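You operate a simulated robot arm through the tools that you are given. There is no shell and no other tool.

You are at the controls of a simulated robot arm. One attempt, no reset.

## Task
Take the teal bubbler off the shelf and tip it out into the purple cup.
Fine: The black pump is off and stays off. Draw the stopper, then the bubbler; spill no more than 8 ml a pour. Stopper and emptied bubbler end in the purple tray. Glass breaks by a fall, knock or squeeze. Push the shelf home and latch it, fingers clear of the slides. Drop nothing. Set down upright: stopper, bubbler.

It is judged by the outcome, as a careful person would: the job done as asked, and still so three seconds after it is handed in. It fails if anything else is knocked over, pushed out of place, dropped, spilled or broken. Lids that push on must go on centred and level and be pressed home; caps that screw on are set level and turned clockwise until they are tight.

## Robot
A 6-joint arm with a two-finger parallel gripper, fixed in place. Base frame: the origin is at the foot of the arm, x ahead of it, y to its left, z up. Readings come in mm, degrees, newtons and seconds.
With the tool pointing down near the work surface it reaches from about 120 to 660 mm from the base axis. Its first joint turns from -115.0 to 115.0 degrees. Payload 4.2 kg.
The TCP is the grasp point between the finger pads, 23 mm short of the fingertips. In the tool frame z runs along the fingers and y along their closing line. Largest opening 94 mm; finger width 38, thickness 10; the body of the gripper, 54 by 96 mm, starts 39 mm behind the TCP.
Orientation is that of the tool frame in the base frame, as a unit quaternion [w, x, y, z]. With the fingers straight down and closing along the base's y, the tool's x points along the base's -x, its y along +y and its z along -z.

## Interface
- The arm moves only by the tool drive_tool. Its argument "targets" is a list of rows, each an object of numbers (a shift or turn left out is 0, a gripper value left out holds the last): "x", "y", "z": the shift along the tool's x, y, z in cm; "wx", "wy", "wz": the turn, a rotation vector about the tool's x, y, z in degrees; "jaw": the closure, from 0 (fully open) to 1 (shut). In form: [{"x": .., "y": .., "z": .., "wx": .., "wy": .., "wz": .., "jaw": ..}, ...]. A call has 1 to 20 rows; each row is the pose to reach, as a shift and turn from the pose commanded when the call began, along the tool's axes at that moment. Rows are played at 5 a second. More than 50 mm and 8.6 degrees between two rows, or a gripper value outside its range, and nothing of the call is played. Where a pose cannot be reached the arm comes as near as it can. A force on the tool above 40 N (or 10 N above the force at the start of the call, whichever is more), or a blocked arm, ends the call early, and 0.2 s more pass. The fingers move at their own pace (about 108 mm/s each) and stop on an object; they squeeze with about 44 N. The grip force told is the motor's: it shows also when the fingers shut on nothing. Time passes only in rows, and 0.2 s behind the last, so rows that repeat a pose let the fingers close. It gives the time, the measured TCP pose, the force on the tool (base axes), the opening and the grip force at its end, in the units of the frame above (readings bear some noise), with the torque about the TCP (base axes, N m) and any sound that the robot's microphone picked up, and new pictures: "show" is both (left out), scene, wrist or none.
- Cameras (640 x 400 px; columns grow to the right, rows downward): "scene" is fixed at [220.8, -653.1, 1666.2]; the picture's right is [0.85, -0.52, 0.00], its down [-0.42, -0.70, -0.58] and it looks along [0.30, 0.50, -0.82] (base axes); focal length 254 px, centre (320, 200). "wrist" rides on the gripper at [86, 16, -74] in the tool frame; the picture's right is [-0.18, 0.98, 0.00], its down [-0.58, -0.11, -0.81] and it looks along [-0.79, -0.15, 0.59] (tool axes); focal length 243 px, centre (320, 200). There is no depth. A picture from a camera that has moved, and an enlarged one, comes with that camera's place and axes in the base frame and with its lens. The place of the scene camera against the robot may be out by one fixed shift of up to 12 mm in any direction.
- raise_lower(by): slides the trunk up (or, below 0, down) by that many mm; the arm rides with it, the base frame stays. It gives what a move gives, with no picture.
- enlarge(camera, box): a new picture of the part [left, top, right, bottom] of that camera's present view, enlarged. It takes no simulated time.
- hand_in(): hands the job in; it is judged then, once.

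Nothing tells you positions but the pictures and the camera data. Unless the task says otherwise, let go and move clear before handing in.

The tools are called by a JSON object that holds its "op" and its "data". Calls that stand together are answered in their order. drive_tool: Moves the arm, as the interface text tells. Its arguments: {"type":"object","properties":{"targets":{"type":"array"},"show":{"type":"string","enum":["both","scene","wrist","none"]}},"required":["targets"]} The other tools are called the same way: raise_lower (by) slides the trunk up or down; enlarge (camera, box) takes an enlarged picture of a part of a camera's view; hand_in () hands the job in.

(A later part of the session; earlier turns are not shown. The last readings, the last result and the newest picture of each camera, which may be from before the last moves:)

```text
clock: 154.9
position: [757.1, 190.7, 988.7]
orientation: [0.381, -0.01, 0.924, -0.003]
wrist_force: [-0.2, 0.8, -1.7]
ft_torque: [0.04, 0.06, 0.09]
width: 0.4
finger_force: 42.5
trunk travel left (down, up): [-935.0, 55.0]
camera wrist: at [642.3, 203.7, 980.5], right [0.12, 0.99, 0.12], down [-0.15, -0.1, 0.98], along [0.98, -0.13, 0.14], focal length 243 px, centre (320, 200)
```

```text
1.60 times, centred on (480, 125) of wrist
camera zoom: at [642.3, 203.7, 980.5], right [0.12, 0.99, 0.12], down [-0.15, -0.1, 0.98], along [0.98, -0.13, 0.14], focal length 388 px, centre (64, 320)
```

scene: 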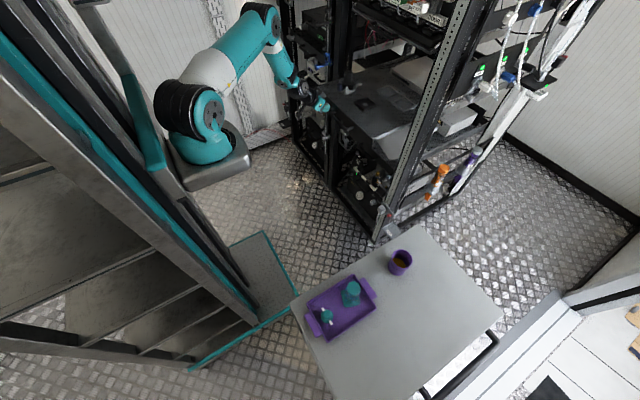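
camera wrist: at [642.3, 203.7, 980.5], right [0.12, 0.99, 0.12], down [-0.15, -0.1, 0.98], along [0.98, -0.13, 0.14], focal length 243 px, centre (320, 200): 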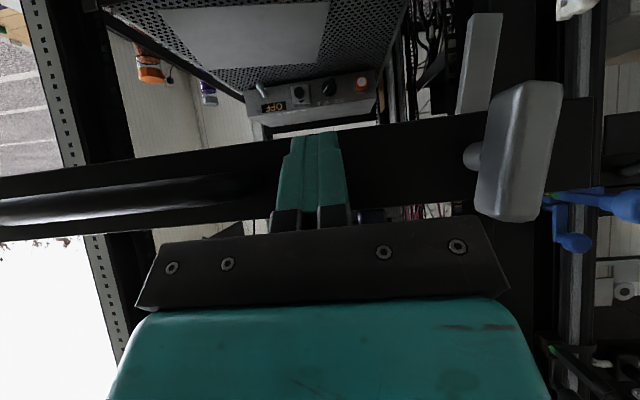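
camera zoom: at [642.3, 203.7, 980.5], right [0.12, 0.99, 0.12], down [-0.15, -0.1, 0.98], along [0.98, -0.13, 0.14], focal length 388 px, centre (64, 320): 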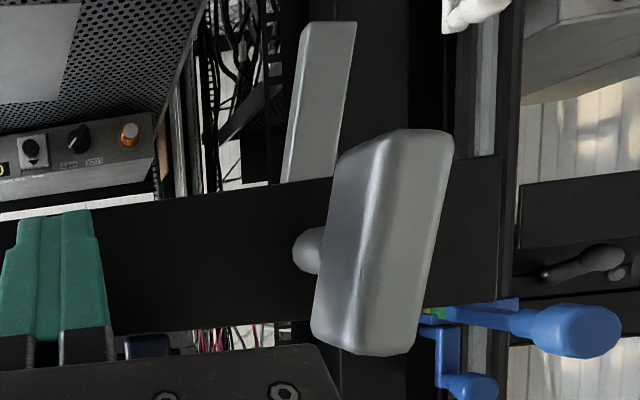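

{"op": "drive_tool", "data": {"targets": [{"x": -0.71, "y": -0.02, "z": 0.71}, {"x": -1.42, "y": -0.03, "z": 1.41}, {"x": -2.13, "y": -0.05, "z": 2.12}, {"x": -2.84, "y": -0.07, "z": 2.82}, {"x": -3.55, "y": -0.09, "z": 3.53}, {"x": -4.27, "y": -0.1, "z": 4.23}, {"x": -4.98, "y": -0.12, "z": 4.94}]}}

{"op": "enlarge", "data": {"camera": "scene", "box": [260, 30, 440, 160]}}

```text
clock: 156.5
position: [827.2, 189.0, 986.9]
orientation: [0.382, -0.009, 0.924, -0.003]
wrist_force: [0.3, 0.8, 0.6]
ft_torque: [-0.01, 0.01, 0.07]
width: 0.1
finger_force: 42.0
trunk travel left (down, up): [-935.0, 55.0]
camera wrist: at [712.8, 202.5, 978.6], right [0.12, 0.99, 0.12], down [-0.15, -0.1, 0.98], along [0.98, -0.13, 0.14], focal length 243 px, centre (320, 200)
```

scene: 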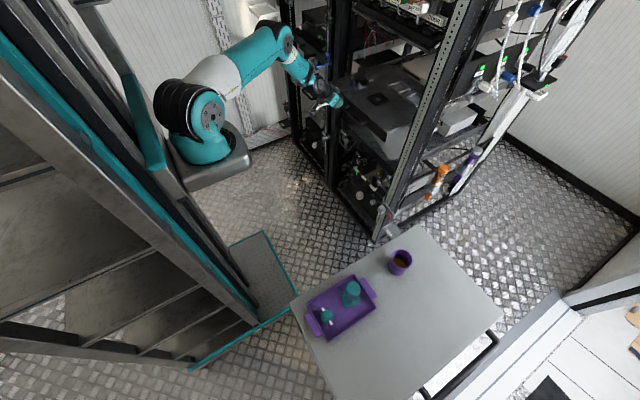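
wrist: 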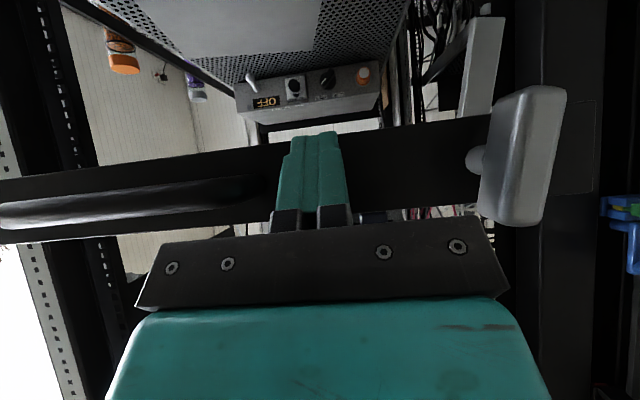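

```text
3.08 times, centred on (350, 95) of scene
camera zoom: at [220.8, -653.1, 1666.2], right [0.85, -0.52, 0.0], down [-0.42, -0.7, -0.58], along [0.3, 0.5, -0.82], focal length 783 px, centre (228, 523)
```

zoom: 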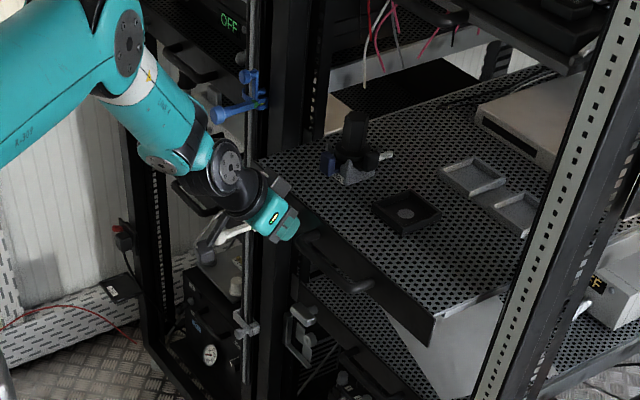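

{"op": "drive_tool", "data": {"targets": [{"x": -0.71, "y": -0.02, "z": 0.71}, {"x": -1.42, "y": -0.03, "z": 1.41}, {"x": -2.13, "y": -0.05, "z": 2.12}, {"x": -2.84, "y": -0.07, "z": 2.82}, {"x": -3.55, "y": -0.09, "z": 3.53}]}}

{"op": "enlarge", "data": {"camera": "scene", "box": [260, 30, 440, 160]}}

{"op": "enlarge", "data": {"camera": "wrist", "box": [320, 0, 640, 250]}}

```text
clock: 157.7
position: [876.7, 189.4, 988.9]
orientation: [0.382, -0.01, 0.924, -0.001]
wrist_force: [-0.9, 0.7, -0.8]
ft_torque: [0.01, 0.07, -0.03]
width: 0.2
finger_force: 42.5
trunk travel left (down, up): [-935.0, 55.0]
camera wrist: at [763.2, 203.6, 980.5], right [0.11, 0.99, 0.12], down [-0.15, -0.1, 0.98], along [0.98, -0.13, 0.14], focal length 243 px, centre (320, 200)
```

scene: 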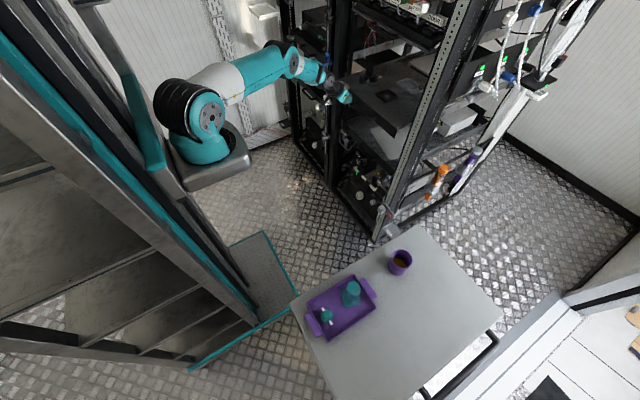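
wrist: 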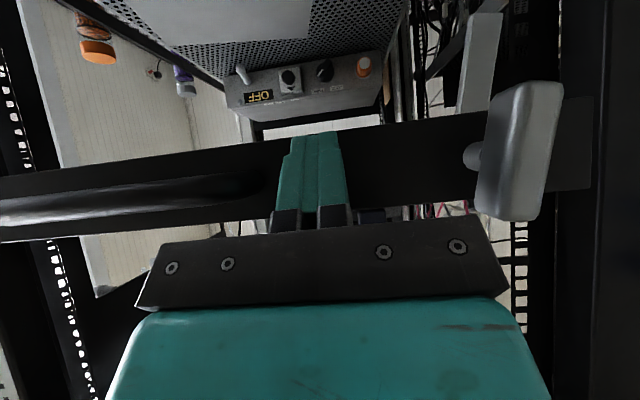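

```text
3.08 times, centred on (350, 95) of scene
camera zoom: at [220.8, -653.1, 1666.2], right [0.85, -0.52, 0.0], down [-0.42, -0.7, -0.58], along [0.3, 0.5, -0.82], focal length 783 px, centre (228, 523)
```

zoom: 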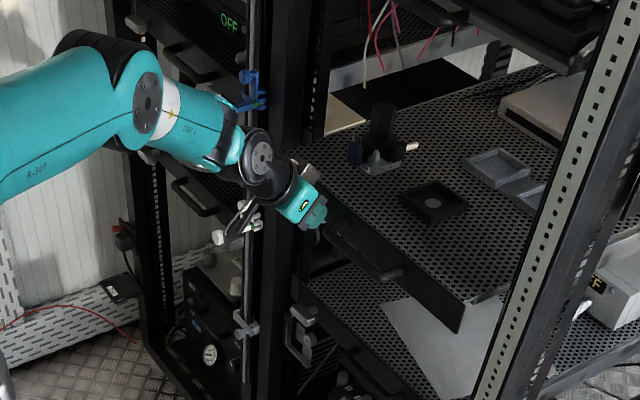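

```text
1.60 times, centred on (480, 125) of wrist
camera zoom: at [763.2, 203.6, 980.5], right [0.11, 0.99, 0.12], down [-0.15, -0.1, 0.98], along [0.98, -0.13, 0.14], focal length 388 px, centre (64, 320)
```

zoom: 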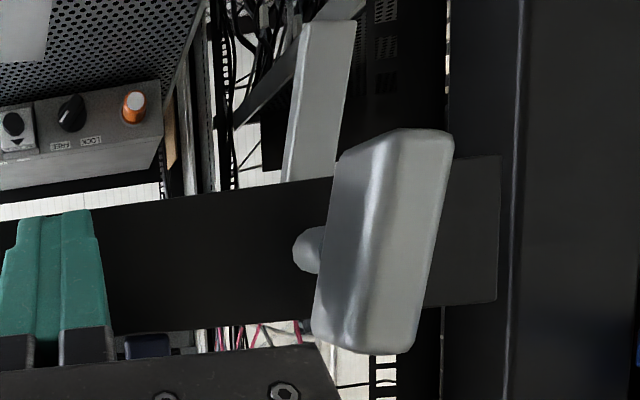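

{"op": "drive_tool", "data": {"targets": [{"x": -0.71, "y": -0.02, "z": 0.71}, {"x": -1.42, "y": -0.03, "z": 1.41}, {"x": -2.13, "y": -0.05, "z": 2.12}, {"x": -2.84, "y": -0.07, "z": 2.82}], "show": "wrist"}}

{"op": "drive_tool", "data": {"targets": [{"x": -0.36, "z": 0.35}, {"x": -0.71, "z": 0.71}, {"x": -1.07, "z": 1.06}, {"x": -1.42, "z": 1.41}], "show": "wrist"}}

```text
clock: 158.7
position: [903.7, 187.3, 993.3]
orientation: [0.381, -0.011, 0.925, -0.003]
wrist_force: [-4.2, 1.5, -0.6]
ft_torque: [0.02, 0.05, 0.01]
width: 0.0
finger_force: 42.1
out of reach, approached as far as the arm can: row 3, 4
trunk travel left (down, up): [-935.0, 55.0]
camera wrist: at [790.2, 200.7, 983.8], right [0.11, 0.99, 0.12], down [-0.15, -0.1, 0.98], along [0.98, -0.13, 0.14], focal length 243 px, centre (320, 200)
```

wrist: 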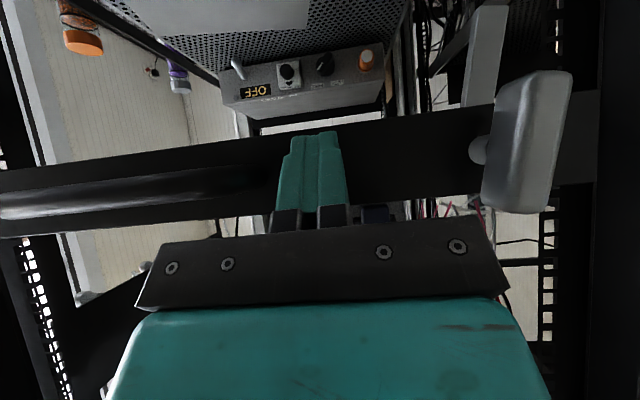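

```text
clock: 159.7
position: [908.5, 182.4, 994.6]
orientation: [0.381, -0.009, 0.925, -0.004]
wrist_force: [-3.5, 0.4, -0.3]
ft_torque: [-0.02, -0.01, 0.02]
width: 0.0
finger_force: 42.5
out of reach, approached as far as the arm can: row 1, 2, 3, 4
trunk travel left (down, up): [-935.0, 55.0]
camera wrist: at [794.1, 195.7, 986.1], right [0.12, 0.99, 0.12], down [-0.15, -0.1, 0.98], along [0.98, -0.13, 0.14], focal length 243 px, centre (320, 200)
```

wrist: 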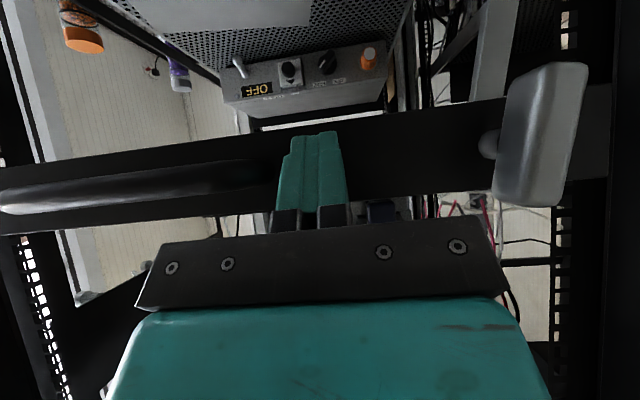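

The arm ran out of reach with the trunk this high. I'll back off the panel, then raise the hand and lower the trunk so the arm can extend further at panel height.

{"op": "drive_tool", "data": {"targets": [{"x": 1.8, "z": -1.76}, {"x": 3.55, "z": -3.53}, {"x": 1.2, "z": -5.9}, {"x": -1.15, "z": -8.27}, {"x": -3.5, "z": -10.64}], "show": "none"}}

{"op": "raise_lower", "data": {"by": -100}}

{"op": "drive_tool", "data": {"targets": [{"x": -2.35, "z": -2.37}, {"x": -4.7, "z": -4.74}, {"x": -7.05, "z": -7.11}], "show": "none"}}

{"op": "raise_lower", "data": {"by": -100}}

{"op": "drive_tool", "data": {"targets": [{"x": 0}]}}

```text
clock: 160.9
position: [857.5, 186.4, 1095.0]
orientation: [0.381, -0.009, 0.924, -0.003]
wrist_force: [-0.1, 0.8, 0.0]
ft_torque: [-0.01, 0.0, -0.02]
width: 0.0
finger_force: 42.9
out of reach, approached as far as the arm can: row 1, 2
trunk travel left (down, up): [-935.0, 55.0]
```

```text
clock: 162.2
position: [857.6, 185.9, 995.2]
orientation: [0.381, -0.009, 0.925, -0.003]
wrist_force: [-0.1, -0.5, -0.2]
ft_torque: [-0.01, 0.01, 0.0]
width: 0.0
finger_force: 42.5
trunk travel left (down, up): [-835.0, 155.0]
```

```text
clock: 163.0
position: [857.6, 186.7, 1091.1]
orientation: [0.381, -0.01, 0.925, -0.003]
wrist_force: [-0.2, -0.2, -0.7]
ft_torque: [-0.01, -0.01, 0.0]
width: 0.0
finger_force: 42.3
trunk travel left (down, up): [-835.0, 155.0]
```

```text
clock: 164.4
position: [856.1, 186.6, 990.0]
orientation: [0.38, -0.009, 0.925, -0.003]
wrist_force: [0.4, -0.3, 0.8]
ft_torque: [-0.01, -0.02, 0.01]
width: 0.2
finger_force: 42.4
trunk travel left (down, up): [-735.0, 255.0]
```

```text
clock: 164.8
position: [856.6, 186.6, 990.9]
orientation: [0.381, -0.009, 0.924, -0.004]
wrist_force: [0.3, 0.5, -0.6]
ft_torque: [0.01, 0.01, 0.02]
width: 0.0
finger_force: 42.2
trunk travel left (down, up): [-735.0, 255.0]
camera wrist: at [743.4, 200.0, 982.5], right [0.12, 0.99, 0.12], down [-0.15, -0.1, 0.98], along [0.98, -0.13, 0.14], focal length 243 px, centre (320, 200)
```

scene: 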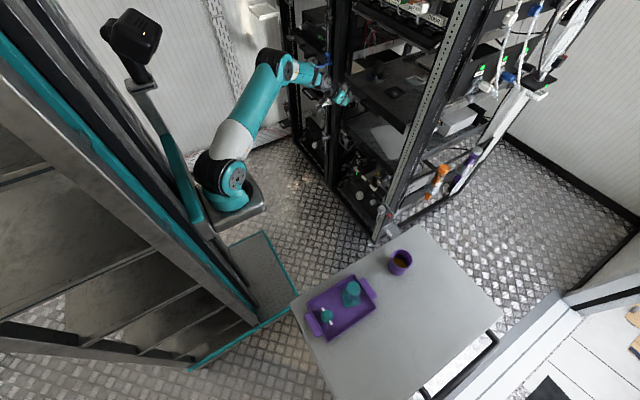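
wrist: 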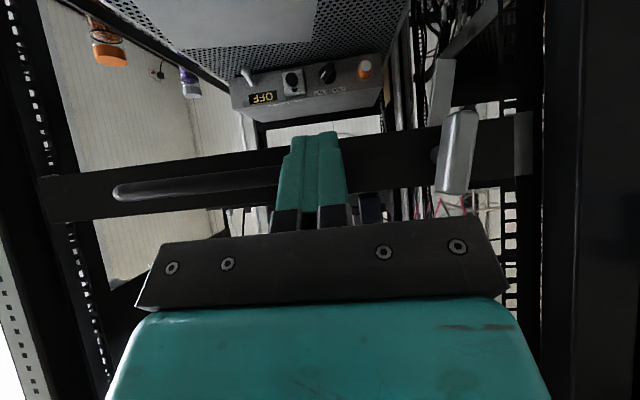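

Now at a lower trunk height with more reach available. I'll push forward again, slowing down near the end.

{"op": "drive_tool", "data": {"targets": [{"x": -0.71, "z": 0.71}, {"x": -1.42, "z": 1.41}, {"x": -2.13, "z": 2.12}, {"x": -2.84, "z": 2.82}, {"x": -3.55, "z": 3.53}, {"x": -4.27, "z": 4.23}], "show": "wrist"}}

{"op": "drive_tool", "data": {"targets": [{"x": -0.36, "z": 0.35}, {"x": -0.71, "z": 0.71}, {"x": -1.07, "z": 1.06}, {"x": -1.42, "z": 1.41}], "show": "wrist"}}

```text
clock: 166.2
position: [918.6, 186.1, 991.4]
orientation: [0.381, -0.01, 0.925, -0.003]
wrist_force: [0.2, 0.2, -0.7]
ft_torque: [0.02, -0.01, -0.01]
width: 0.0
finger_force: 42.1
trunk travel left (down, up): [-735.0, 255.0]
camera wrist: at [804.3, 201.3, 981.8], right [0.11, 0.99, 0.12], down [-0.15, -0.1, 0.98], along [0.98, -0.13, 0.14], focal length 243 px, centre (320, 200)
```

wrist: 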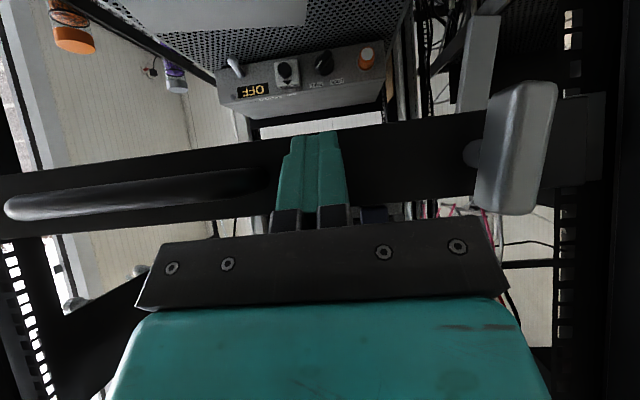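

```text
clock: 167.2
position: [937.0, 188.5, 988.7]
orientation: [0.381, -0.009, 0.924, -0.004]
wrist_force: [-3.4, 0.6, 0.4]
ft_torque: [0.03, 0.02, 0.01]
width: 0.2
finger_force: 42.7
trunk travel left (down, up): [-735.0, 255.0]
camera wrist: at [823.2, 200.8, 981.4], right [0.12, 0.99, 0.12], down [-0.15, -0.1, 0.98], along [0.98, -0.13, 0.14], focal length 243 px, centre (320, 200)
```

wrist: 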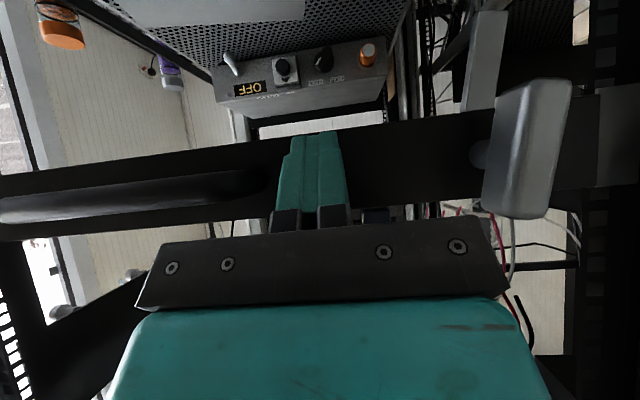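

{"op": "drive_tool", "data": {"targets": [{"x": -0.36, "z": 0.35}, {"x": -0.71, "z": 0.71}, {"x": -1.07, "z": 1.06}], "show": "wrist"}}

{"op": "drive_tool", "data": {"targets": [{"x": -0.25, "z": 0.25}, {"x": -0.5, "z": 0.5}, {"x": -0.71, "z": 0.71}], "show": "both"}}

```text
clock: 168.0
position: [945.6, 187.9, 990.2]
orientation: [0.381, -0.012, 0.925, -0.001]
wrist_force: [-8.0, 3.2, 1.2]
ft_torque: [0.02, -0.03, 0.03]
width: 0.0
finger_force: 42.1
out of reach, approached as far as the arm can: row 3
trunk travel left (down, up): [-735.0, 255.0]
camera wrist: at [831.4, 201.2, 981.5], right [0.11, 0.99, 0.12], down [-0.15, -0.1, 0.98], along [0.98, -0.13, 0.14], focal length 243 px, centre (320, 200)
```

wrist: 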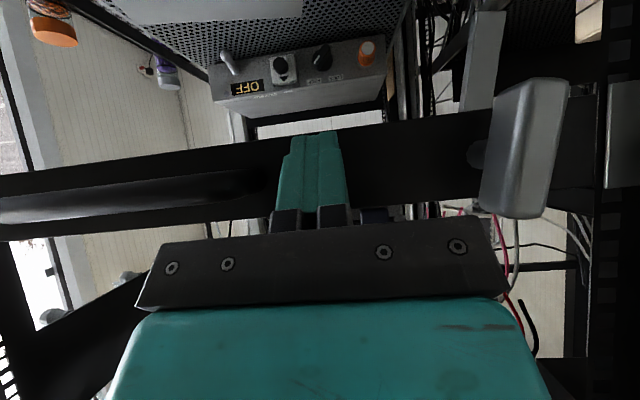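

```text
clock: 168.8
position: [943.9, 187.1, 989.8]
orientation: [0.38, -0.011, 0.925, -0.003]
wrist_force: [-23.3, 9.1, -0.2]
ft_torque: [0.03, 0.03, 0.23]
width: 0.0
finger_force: 42.6
out of reach, approached as far as the arm can: row 1, 2, 3
trunk travel left (down, up): [-735.0, 255.0]
camera wrist: at [831.5, 200.1, 981.6], right [0.11, 0.99, 0.12], down [-0.15, -0.1, 0.98], along [0.98, -0.13, 0.14], focal length 243 px, centre (320, 200)
```

scene: 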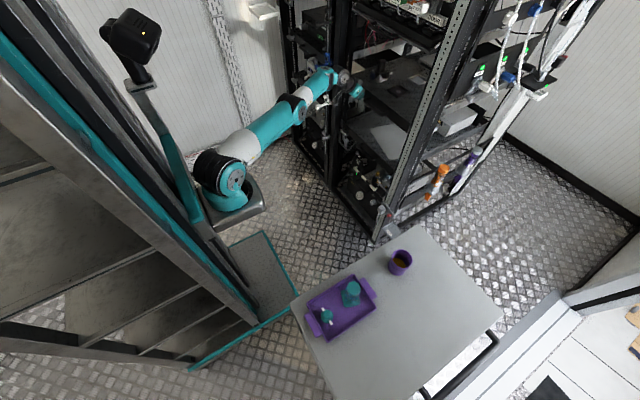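
wrist: 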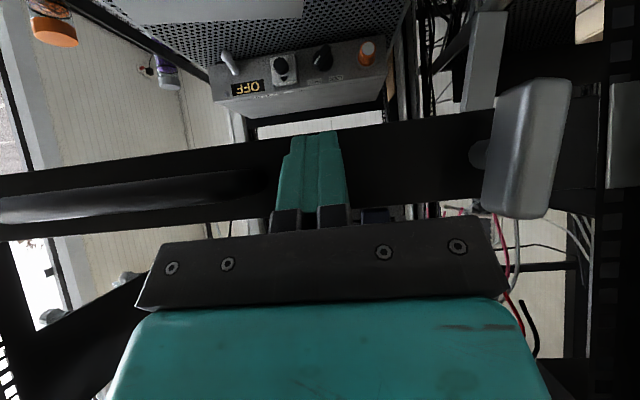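

The force rose to 23 N with no further motion at panel face x ≈ 974, which matches the closed position of the neighbouring shelves, so the shelf is against its stop. A grey latch arm hangs straight down from the paddle's shaft behind the panel. To swing toward the keeper on the left post, the paddle must turn clockwise as seen from the front. I'll back off and bring the tool to horizontal.

{"op": "drive_tool", "data": {"targets": [{"x": 1.42, "z": -1.41}, {"x": 2.84, "z": -2.82}, {"x": 4.97, "z": -4.94}], "show": "none"}}

{"op": "drive_tool", "data": {"targets": [{"wy": -7.5}, {"wy": -15}, {"wy": -22.5}, {"wy": -30}, {"wy": -37.5}, {"wy": -45}]}}

{"op": "enlarge", "data": {"camera": "scene", "box": [260, 30, 440, 160]}}

```text
clock: 169.6
position: [880.2, 182.7, 988.8]
orientation: [0.383, -0.008, 0.924, -0.002]
wrist_force: [-0.8, -1.4, -5.3]
ft_torque: [0.07, -0.2, 0.11]
width: 0.0
finger_force: 42.3
out of reach, approached as far as the arm can: row 1, 2
trunk travel left (down, up): [-735.0, 255.0]
```

```text
clock: 171.0
position: [877.8, 183.9, 990.4]
orientation: [0.707, -0.009, 0.707, 0.001]
wrist_force: [0.1, 1.3, -0.4]
ft_torque: [-0.02, -0.01, 0.03]
width: 0.0
finger_force: 42.3
trunk travel left (down, up): [-735.0, 255.0]
camera wrist: at [803.1, 197.4, 903.9], right [-0.02, 0.99, 0.17], down [-0.8, -0.11, 0.58], along [0.59, -0.13, 0.79], focal length 243 px, centre (320, 200)
```

scene: 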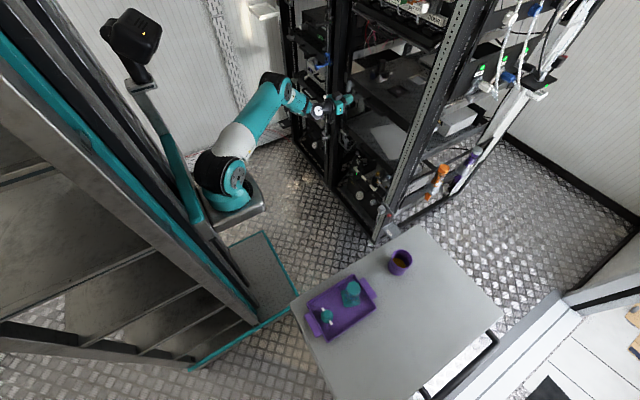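
wrist: 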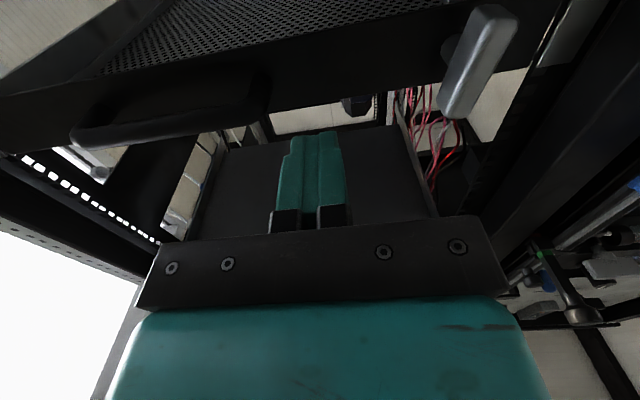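

```text
3.08 times, centred on (350, 95) of scene
camera zoom: at [220.8, -653.1, 1666.2], right [0.85, -0.52, 0.0], down [-0.42, -0.7, -0.58], along [0.3, 0.5, -0.82], focal length 783 px, centre (228, 523)
```

zoom: 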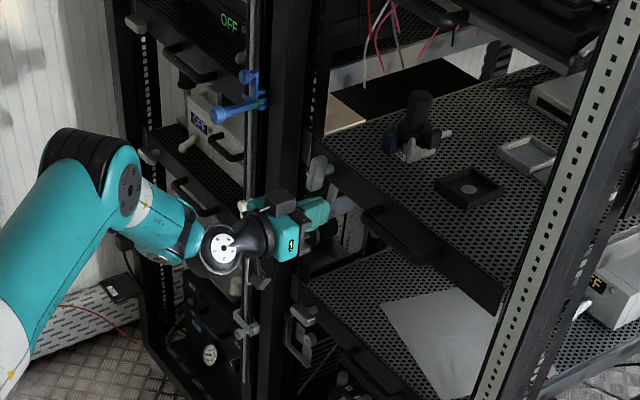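

The tool is horizontal now. I'll zoom in on the latch and keeper from this low viewpoint.

{"op": "enlarge", "data": {"camera": "wrist", "box": [380, 0, 640, 160]}}

{"op": "enlarge", "data": {"camera": "scene", "box": [315, 60, 375, 110]}}

{"op": "enlarge", "data": {"camera": "scene", "box": [315, 95, 385, 165]}}

```text
2.46 times, centred on (510, 80) of wrist
camera zoom: at [803.1, 197.4, 903.9], right [-0.02, 0.99, 0.17], down [-0.8, -0.11, 0.58], along [0.59, -0.13, 0.79], focal length 597 px, centre (-148, 495)
```

zoom: 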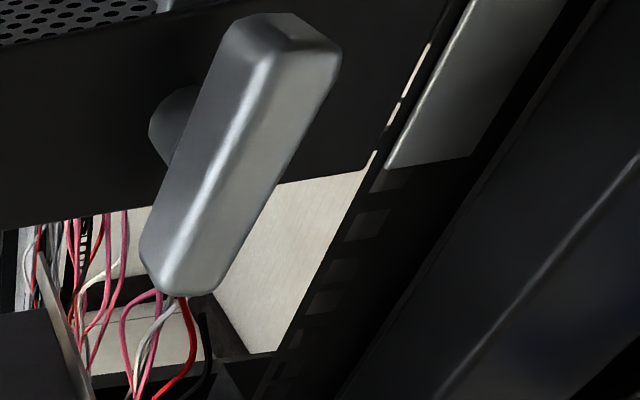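

```text
8.00 times, centred on (345, 85) of scene
camera zoom: at [220.8, -653.1, 1666.2], right [0.85, -0.52, 0.0], down [-0.42, -0.7, -0.58], along [0.3, 0.5, -0.82], focal length 2035 px, centre (120, 1120)
```

zoom: 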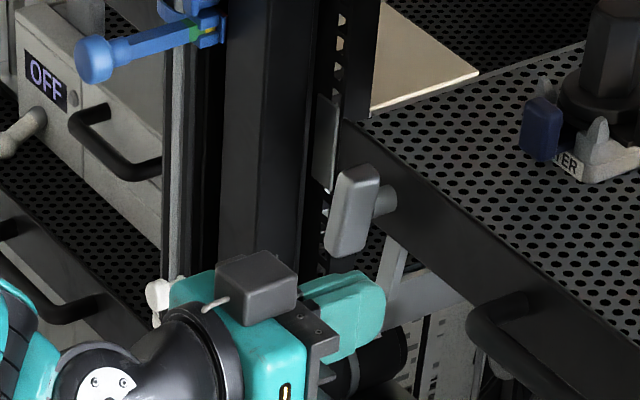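

```text
5.71 times, centred on (350, 130) of scene
camera zoom: at [220.8, -653.1, 1666.2], right [0.85, -0.52, 0.0], down [-0.42, -0.7, -0.58], along [0.3, 0.5, -0.82], focal length 1454 px, centre (149, 600)
```

zoom: 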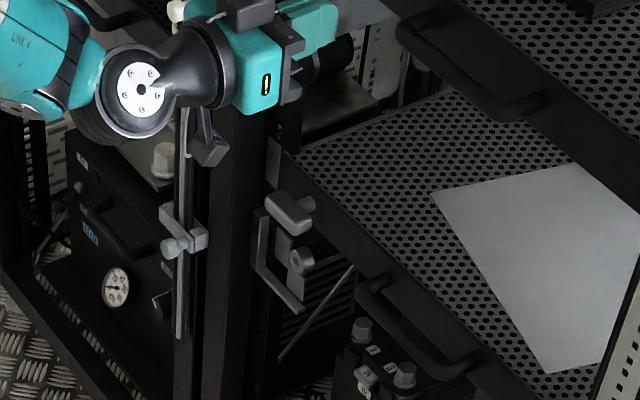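

In the bay below, a closed shelf shows its paddle horizontal, and on ours the latch arm still hangs down. The paddle centre is at about (950, 273, 982). I'll roll the tool -90° here so the fingers close vertically on the paddle's two ends. Then a +90° roll will turn it clockwise.

{"op": "drive_tool", "data": {"targets": [{"wz": -7.5}, {"wz": -15}, {"wz": -22.5}, {"wz": -30}, {"wz": -37.5}, {"wz": -45}, {"wz": -52.5}, {"wz": -60}, {"wz": -67.5}, {"wz": -75}, {"wz": -82.5}, {"wz": -90}]}}

```text
clock: 173.6
position: [877.4, 185.5, 990.2]
orientation: [-0.499, 0.509, -0.492, 0.5]
wrist_force: [-0.1, 0.0, -0.2]
ft_torque: [0.0, -0.02, 0.0]
width: 0.2
finger_force: 42.4
trunk travel left (down, up): [-735.0, 255.0]
camera wrist: at [804.6, 95.9, 975.3], right [-0.01, 0.17, -0.99], down [-0.81, 0.57, 0.1], along [0.58, 0.8, 0.13], focal length 243 px, centre (320, 200)
```

scene: 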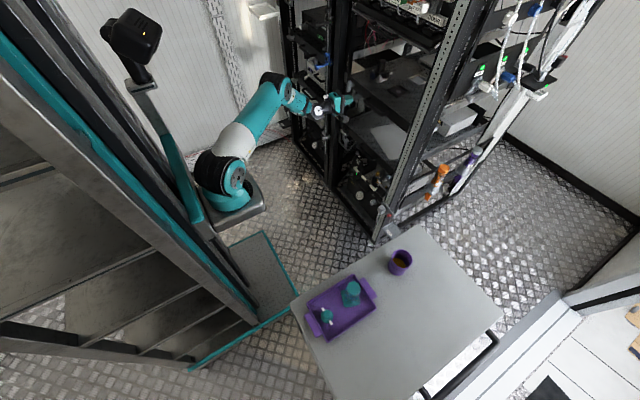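
wrist: 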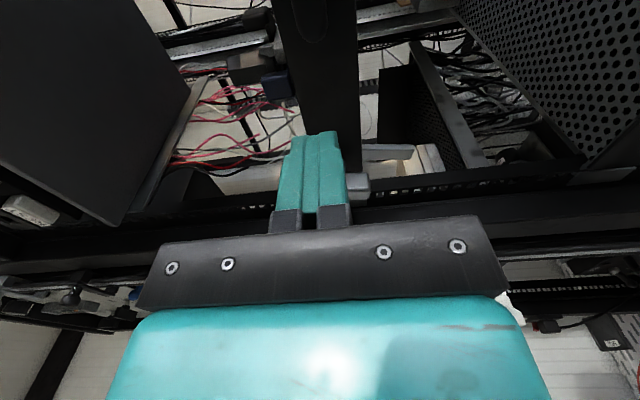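

{"op": "drive_tool", "data": {"targets": [{"x": -2.2, "y": 0.2, "jaw": 0.6}, {"x": -4.4, "y": 0.4, "jaw": 0.3}, {"x": -6.6, "y": 0.55, "jaw": 0.15}, {"x": -8.8, "y": 0.7, "jaw": 0.15}]}}

{"op": "enlarge", "data": {"camera": "wrist", "box": [180, 60, 480, 240]}}

{"op": "enlarge", "data": {"camera": "scene", "box": [310, 60, 374, 110]}}

```text
clock: 174.6
position: [874.6, 269.0, 982.5]
orientation: [-0.5, 0.508, -0.494, 0.498]
wrist_force: [-0.2, 0.0, 0.2]
ft_torque: [0.02, 0.02, 0.02]
width: 79.7
finger_force: 0.0
trunk travel left (down, up): [-735.0, 255.0]
camera wrist: at [802.0, 181.0, 967.6], right [-0.01, 0.17, -0.99], down [-0.81, 0.57, 0.1], along [0.58, 0.8, 0.14], focal length 243 px, centre (320, 200)
```

scene: 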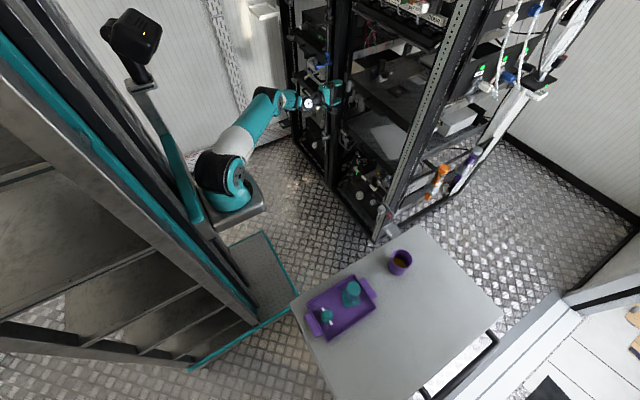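
wrist: 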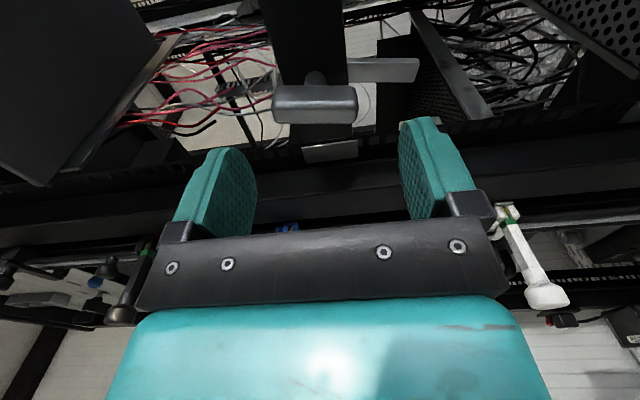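

```text
2.13 times, centred on (330, 150) of wrist
camera zoom: at [802.0, 181.0, 967.6], right [-0.01, 0.17, -0.99], down [-0.81, 0.57, 0.1], along [0.58, 0.8, 0.14], focal length 518 px, centre (299, 307)
```

zoom: 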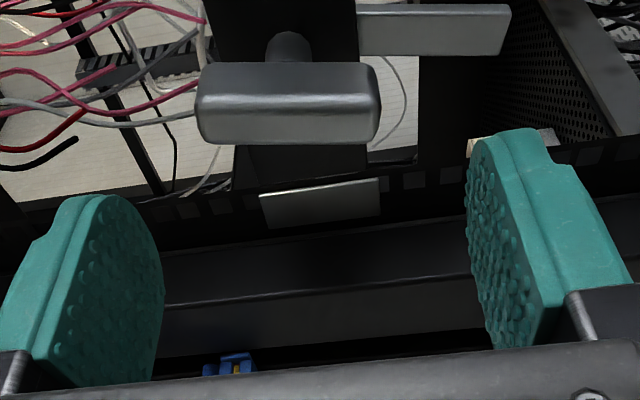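

```text
8.00 times, centred on (342, 85) of scene
camera zoom: at [220.8, -653.1, 1666.2], right [0.85, -0.52, 0.0], down [-0.42, -0.7, -0.58], along [0.3, 0.5, -0.82], focal length 2035 px, centre (144, 1120)
```

zoom: 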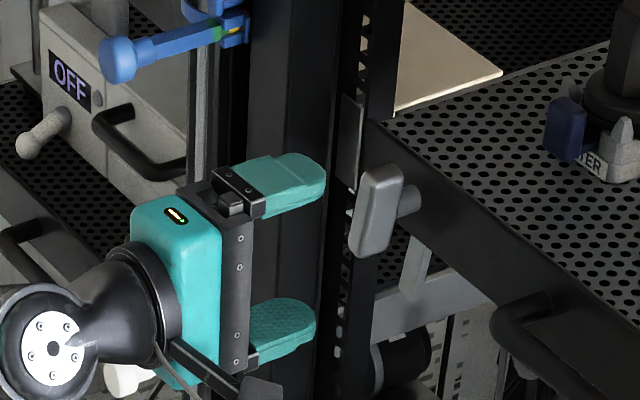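

I have an excellent close view. The paddle is centred about 3 mm above and 3 mm left of my tool axis, its front face is about 60 mm ahead, and the keeper plate on the post is visible beside it. I'll advance with the fingers open above and below the paddle's ends.

{"op": "drive_tool", "data": {"targets": [{"x": -0.35, "y": -0.33, "z": 1.0}, {"x": -0.35, "y": -0.33, "z": 2.5}, {"x": -0.35, "y": -0.33, "z": 4.0}]}}

{"op": "enlarge", "data": {"camera": "wrist", "box": [180, 90, 480, 240]}}

{"op": "enlarge", "data": {"camera": "scene", "box": [310, 60, 374, 110]}}

```text
clock: 175.4
position: [912.1, 275.0, 985.5]
orientation: [-0.5, 0.508, -0.493, 0.498]
wrist_force: [0.3, -0.4, -0.1]
ft_torque: [0.02, -0.01, 0.02]
width: 79.8
finger_force: 0.1
out of reach, approached as far as the arm can: row 3
trunk travel left (down, up): [-735.0, 255.0]
camera wrist: at [839.3, 185.3, 971.1], right [-0.01, 0.17, -0.99], down [-0.81, 0.57, 0.1], along [0.58, 0.8, 0.14], focal length 243 px, centre (320, 200)
```

scene: 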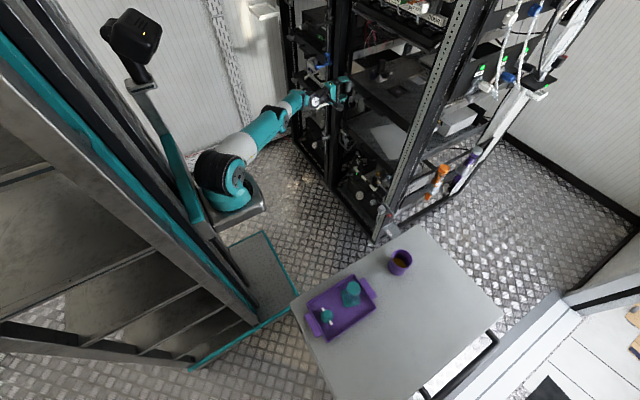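
wrist: 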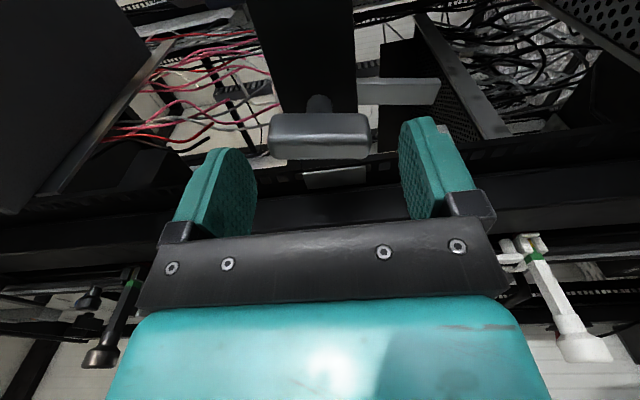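

```text
2.13 times, centred on (330, 165) of wrist
camera zoom: at [839.3, 185.3, 971.1], right [-0.01, 0.17, -0.99], down [-0.81, 0.57, 0.1], along [0.58, 0.8, 0.14], focal length 518 px, centre (299, 275)
```

zoom: 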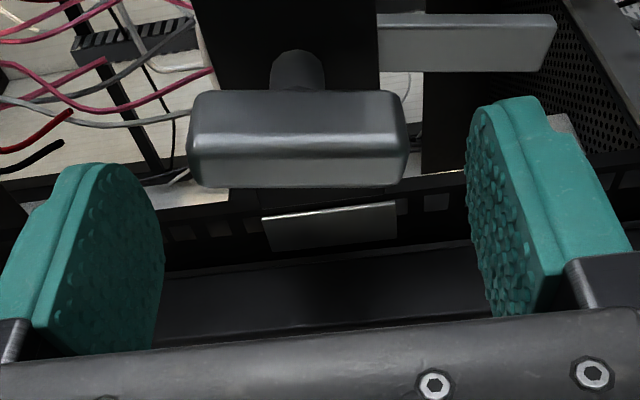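

```text
8.00 times, centred on (342, 85) of scene
camera zoom: at [220.8, -653.1, 1666.2], right [0.85, -0.52, 0.0], down [-0.42, -0.7, -0.58], along [0.3, 0.5, -0.82], focal length 2035 px, centre (144, 1120)
```

zoom: 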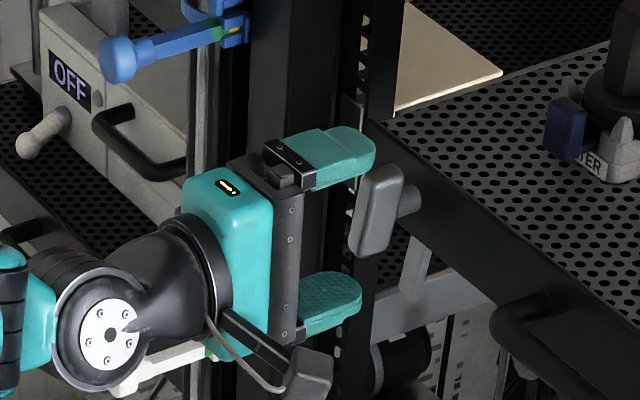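

It's slightly out of reach again at this trunk height. I'll retreat, raise the hand 100 mm and drop the trunk 100 mm, and then come back in.

{"op": "drive_tool", "data": {"targets": [{"z": -2.1}, {"z": -4.2}, {"z": -4.2, "y": -3.3}, {"z": -4.2, "y": -6.6}, {"z": -4.2, "y": -10.0}], "show": "none"}}

{"op": "raise_lower", "data": {"by": -100}}

{"op": "drive_tool", "data": {"targets": [{"x": 0}]}}

```text
clock: 176.6
position: [872.3, 274.9, 1086.7]
orientation: [-0.499, 0.509, -0.494, 0.498]
wrist_force: [0.4, -0.4, 0.3]
ft_torque: [-0.02, -0.03, 0.0]
width: 79.9
finger_force: 0.2
trunk travel left (down, up): [-735.0, 255.0]
```

```text
clock: 177.9
position: [870.7, 275.0, 987.1]
orientation: [-0.5, 0.507, -0.494, 0.498]
wrist_force: [-0.3, 0.8, 0.1]
ft_torque: [-0.03, 0.0, -0.01]
width: 79.8
finger_force: 0.1
trunk travel left (down, up): [-635.0, 355.0]
```

```text
clock: 178.3
position: [870.6, 273.8, 986.8]
orientation: [-0.5, 0.508, -0.494, 0.498]
wrist_force: [0.0, 0.7, 0.2]
ft_torque: [0.01, -0.03, 0.0]
width: 79.9
finger_force: 0.1
trunk travel left (down, up): [-635.0, 355.0]
camera wrist: at [798.7, 185.9, 972.3], right [-0.01, 0.17, -0.99], down [-0.81, 0.57, 0.1], along [0.58, 0.8, 0.14], focal length 243 px, centre (320, 200)
```

scene: 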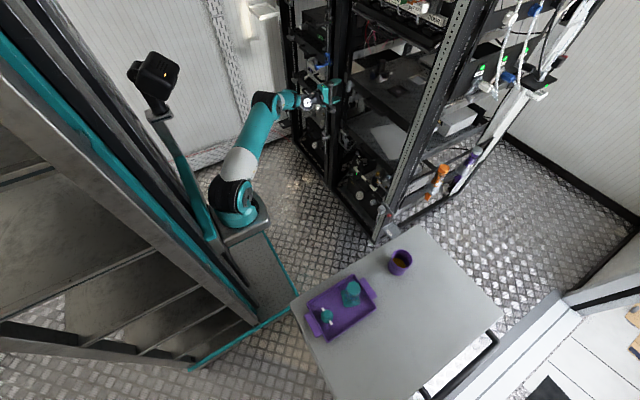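
wrist: 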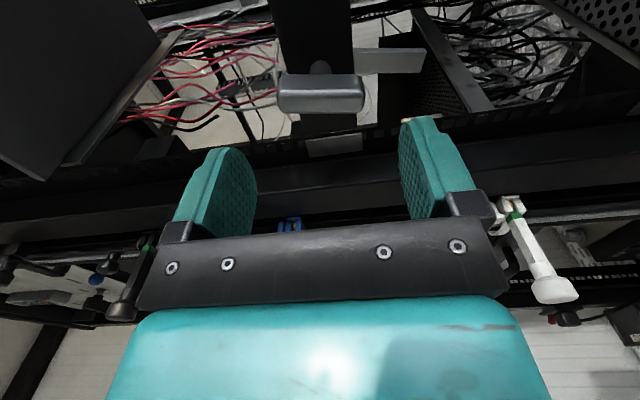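

{"op": "drive_tool", "data": {"targets": [{"z": 1.5}, {"z": 3.0}, {"z": 4.5}, {"z": 5.5}]}}

{"op": "enlarge", "data": {"camera": "wrist", "box": [180, 90, 480, 240]}}

{"op": "enlarge", "data": {"camera": "scene", "box": [310, 60, 374, 110]}}

```text
clock: 179.3
position: [928.0, 275.0, 987.2]
orientation: [-0.5, 0.508, -0.493, 0.498]
wrist_force: [0.1, -0.3, -0.2]
ft_torque: [-0.01, 0.0, 0.01]
width: 79.8
finger_force: 0.1
trunk travel left (down, up): [-635.0, 355.0]
camera wrist: at [855.6, 186.8, 972.3], right [-0.01, 0.17, -0.99], down [-0.81, 0.57, 0.1], along [0.58, 0.8, 0.14], focal length 243 px, centre (320, 200)
```

scene: 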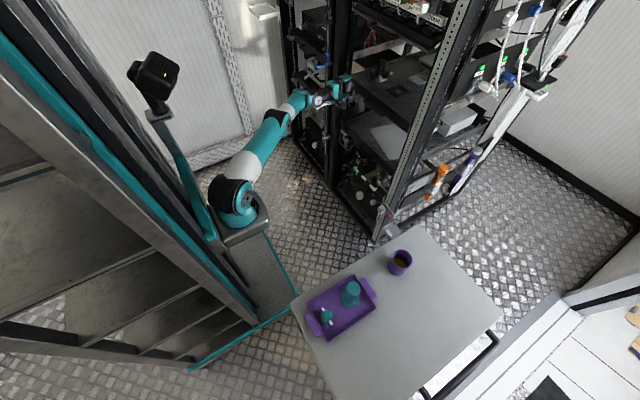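
wrist: 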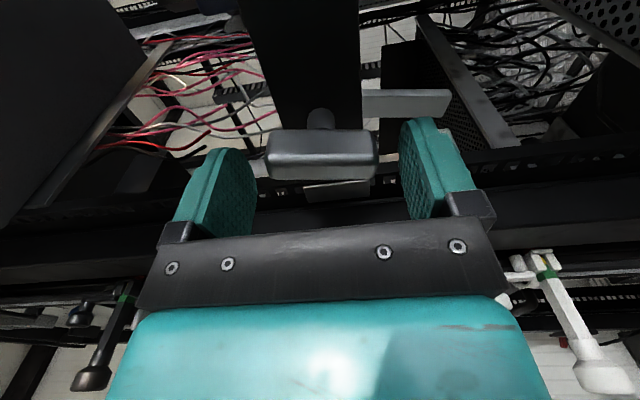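

```text
2.13 times, centred on (330, 165) of wrist
camera zoom: at [855.6, 186.8, 972.3], right [-0.01, 0.17, -0.99], down [-0.81, 0.57, 0.1], along [0.58, 0.8, 0.14], focal length 518 px, centre (299, 275)
```

zoom: 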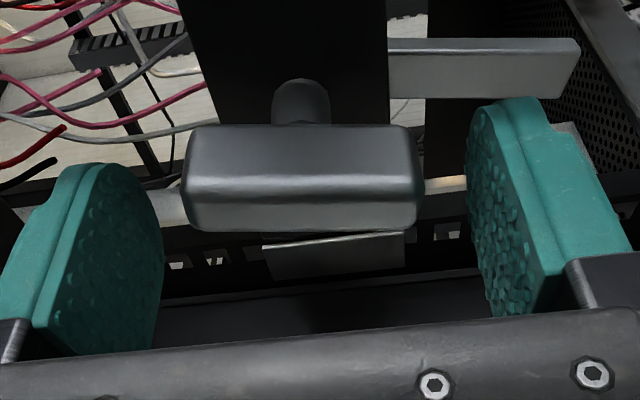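

```text
8.00 times, centred on (342, 85) of scene
camera zoom: at [220.8, -653.1, 1666.2], right [0.85, -0.52, 0.0], down [-0.42, -0.7, -0.58], along [0.3, 0.5, -0.82], focal length 2035 px, centre (144, 1120)
```

zoom: 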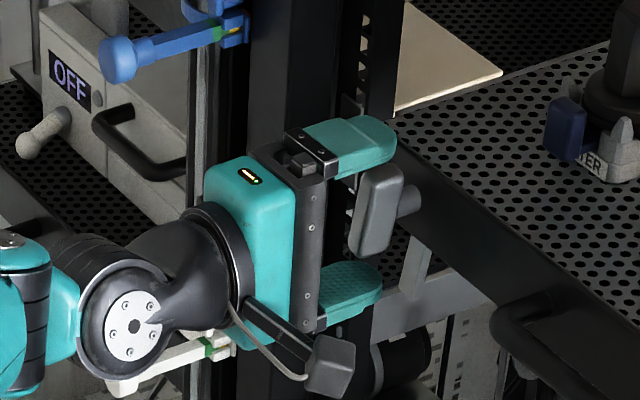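

The fingers straddle the paddle ends, and the nearby tube valves at the left are untouched. The paddle is about 3 mm right of the tool axis, so I'll trim that and close gently onto its ends.

{"op": "drive_tool", "data": {"targets": [{"x": 0.3, "z": 0.2, "jaw": 0.2}, {"x": 0.3, "z": 0.2, "jaw": 0.3}, {"x": 0.3, "z": 0.2, "jaw": 0.4}, {"x": 0.3, "z": 0.2, "jaw": 0.43}, {"x": 0.3, "z": 0.2, "jaw": 0.43}], "show": "wrist"}}

{"op": "enlarge", "data": {"camera": "wrist", "box": [180, 90, 480, 240]}}

```text
clock: 180.5
position: [931.0, 272.2, 986.4]
orientation: [-0.499, 0.508, -0.494, 0.499]
wrist_force: [1.6, -1.6, -4.3]
ft_torque: [0.03, -0.59, 0.35]
width: 57.9
finger_force: 44.8
trunk travel left (down, up): [-635.0, 355.0]
camera wrist: at [857.7, 183.5, 971.3], right [-0.01, 0.17, -0.99], down [-0.81, 0.57, 0.1], along [0.58, 0.8, 0.14], focal length 243 px, centre (320, 200)
```

wrist: 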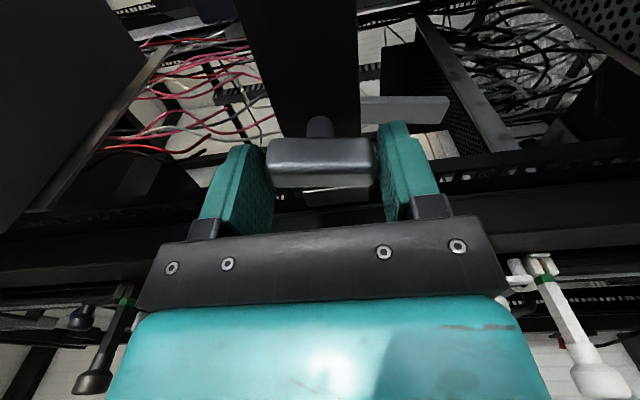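

```text
2.13 times, centred on (330, 165) of wrist
camera zoom: at [857.7, 183.5, 971.3], right [-0.01, 0.17, -0.99], down [-0.81, 0.57, 0.1], along [0.58, 0.8, 0.14], focal length 518 px, centre (299, 275)
```

zoom: 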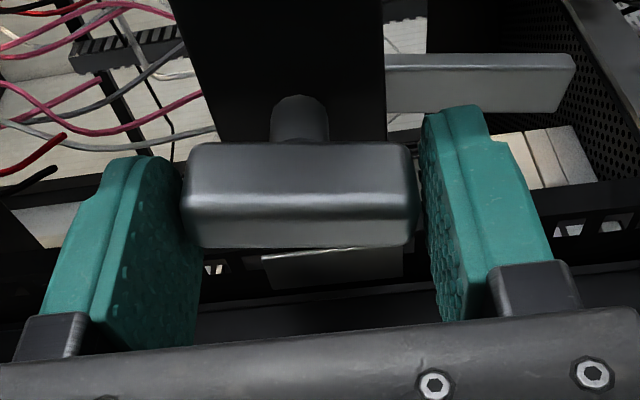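

Both paddle ends are gripped at 58 mm. I'll relieve the small vertical side load and begin turning clockwise, starting with just 10° to feel the resistance.

{"op": "drive_tool", "data": {"targets": [{"y": 0.04}, {"y": 0.04, "wz": 3}, {"y": 0.04, "wz": 6}, {"y": 0.04, "wz": 10}, {"y": 0.04, "wz": 10}], "show": "wrist"}}

{"op": "enlarge", "data": {"camera": "wrist", "box": [180, 90, 480, 240]}}

```text
clock: 181.7
position: [928.7, 272.5, 984.9]
orientation: [0.541, -0.464, 0.536, -0.452]
wrist_force: [15.2, 3.0, -4.3]
ft_torque: [0.01, -0.77, 0.29]
width: 58.0
finger_force: 44.4
trunk travel left (down, up): [-635.0, 355.0]
camera wrist: at [856.4, 187.5, 956.0], right [-0.01, 0.34, -0.94], down [-0.81, 0.54, 0.2], along [0.58, 0.77, 0.27], focal length 243 px, centre (320, 200)
```

wrist: 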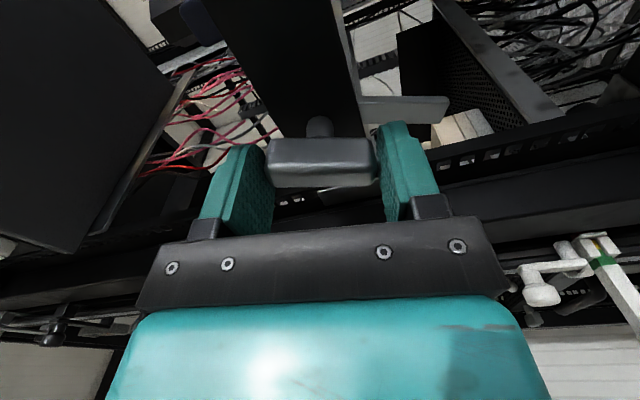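

```text
2.13 times, centred on (330, 165) of wrist
camera zoom: at [856.4, 187.5, 956.0], right [-0.01, 0.34, -0.94], down [-0.81, 0.54, 0.2], along [0.58, 0.77, 0.27], focal length 518 px, centre (299, 275)
```

zoom: 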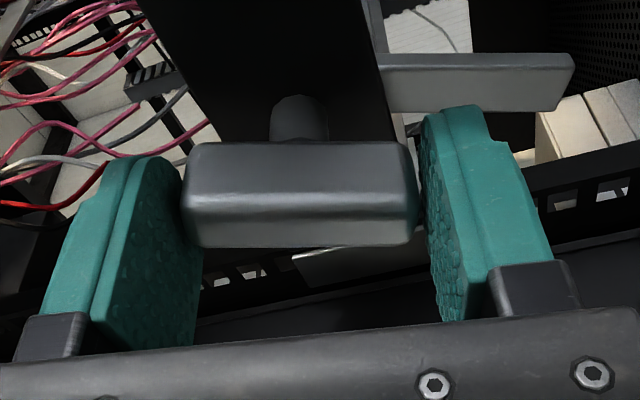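

The paddle and latch arm are turning together with the gripper. There's a 15 N pull toward the rack, perhaps the latch drawing the shelf in, so I'll ease the hand forward a little and continue turning.

{"op": "drive_tool", "data": {"targets": [{"z": 0.1}, {"z": 0.2}, {"z": 0.2}], "show": "none"}}

```text
clock: 182.5
position: [931.0, 272.9, 985.9]
orientation: [0.54, -0.463, 0.537, -0.453]
wrist_force: [-5.9, -1.8, -9.4]
ft_torque: [-0.02, -0.81, -0.89]
width: 58.2
finger_force: 45.4
trunk travel left (down, up): [-635.0, 355.0]
```

{"op": "drive_tool", "data": {"targets": [{"y": 0.06, "z": -0.04}, {"y": 0.06, "z": -0.04, "wz": 4}, {"y": 0.06, "z": -0.04, "wz": 8}, {"y": 0.06, "z": -0.04, "wz": 12}, {"y": 0.06, "z": -0.04, "wz": 16}, {"y": 0.06, "z": -0.04, "wz": 20}], "show": "wrist"}}

{"op": "enlarge", "data": {"camera": "wrist", "box": [180, 90, 480, 240]}}

```text
clock: 183.9
position: [930.2, 273.4, 984.2]
orientation: [0.612, -0.363, 0.609, -0.351]
wrist_force: [13.2, 3.9, -8.4]
ft_torque: [-0.04, -1.17, -0.01]
width: 58.0
finger_force: 45.0
trunk travel left (down, up): [-635.0, 355.0]
camera wrist: at [857.0, 203.0, 928.8], right [-0.01, 0.64, -0.77], down [-0.81, 0.44, 0.38], along [0.58, 0.63, 0.51], focal length 243 px, centre (320, 200)
```

wrist: 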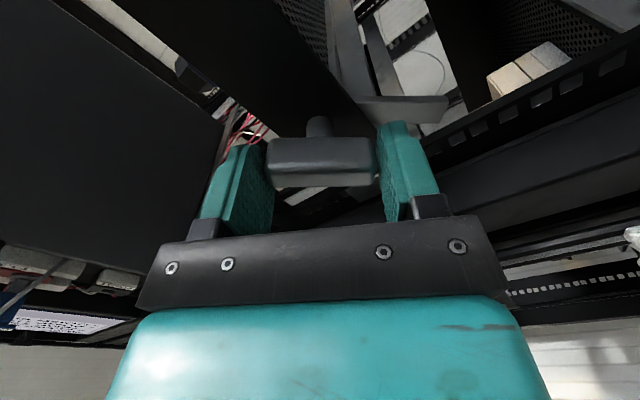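

```text
2.13 times, centred on (330, 165) of wrist
camera zoom: at [857.0, 203.0, 928.8], right [-0.01, 0.64, -0.77], down [-0.81, 0.44, 0.38], along [0.58, 0.63, 0.51], focal length 518 px, centre (299, 275)
```

zoom: 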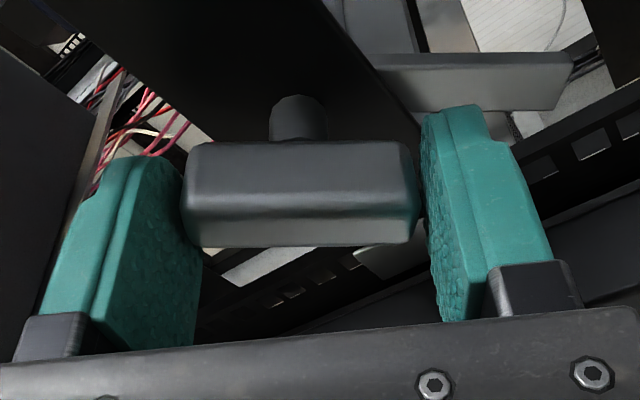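

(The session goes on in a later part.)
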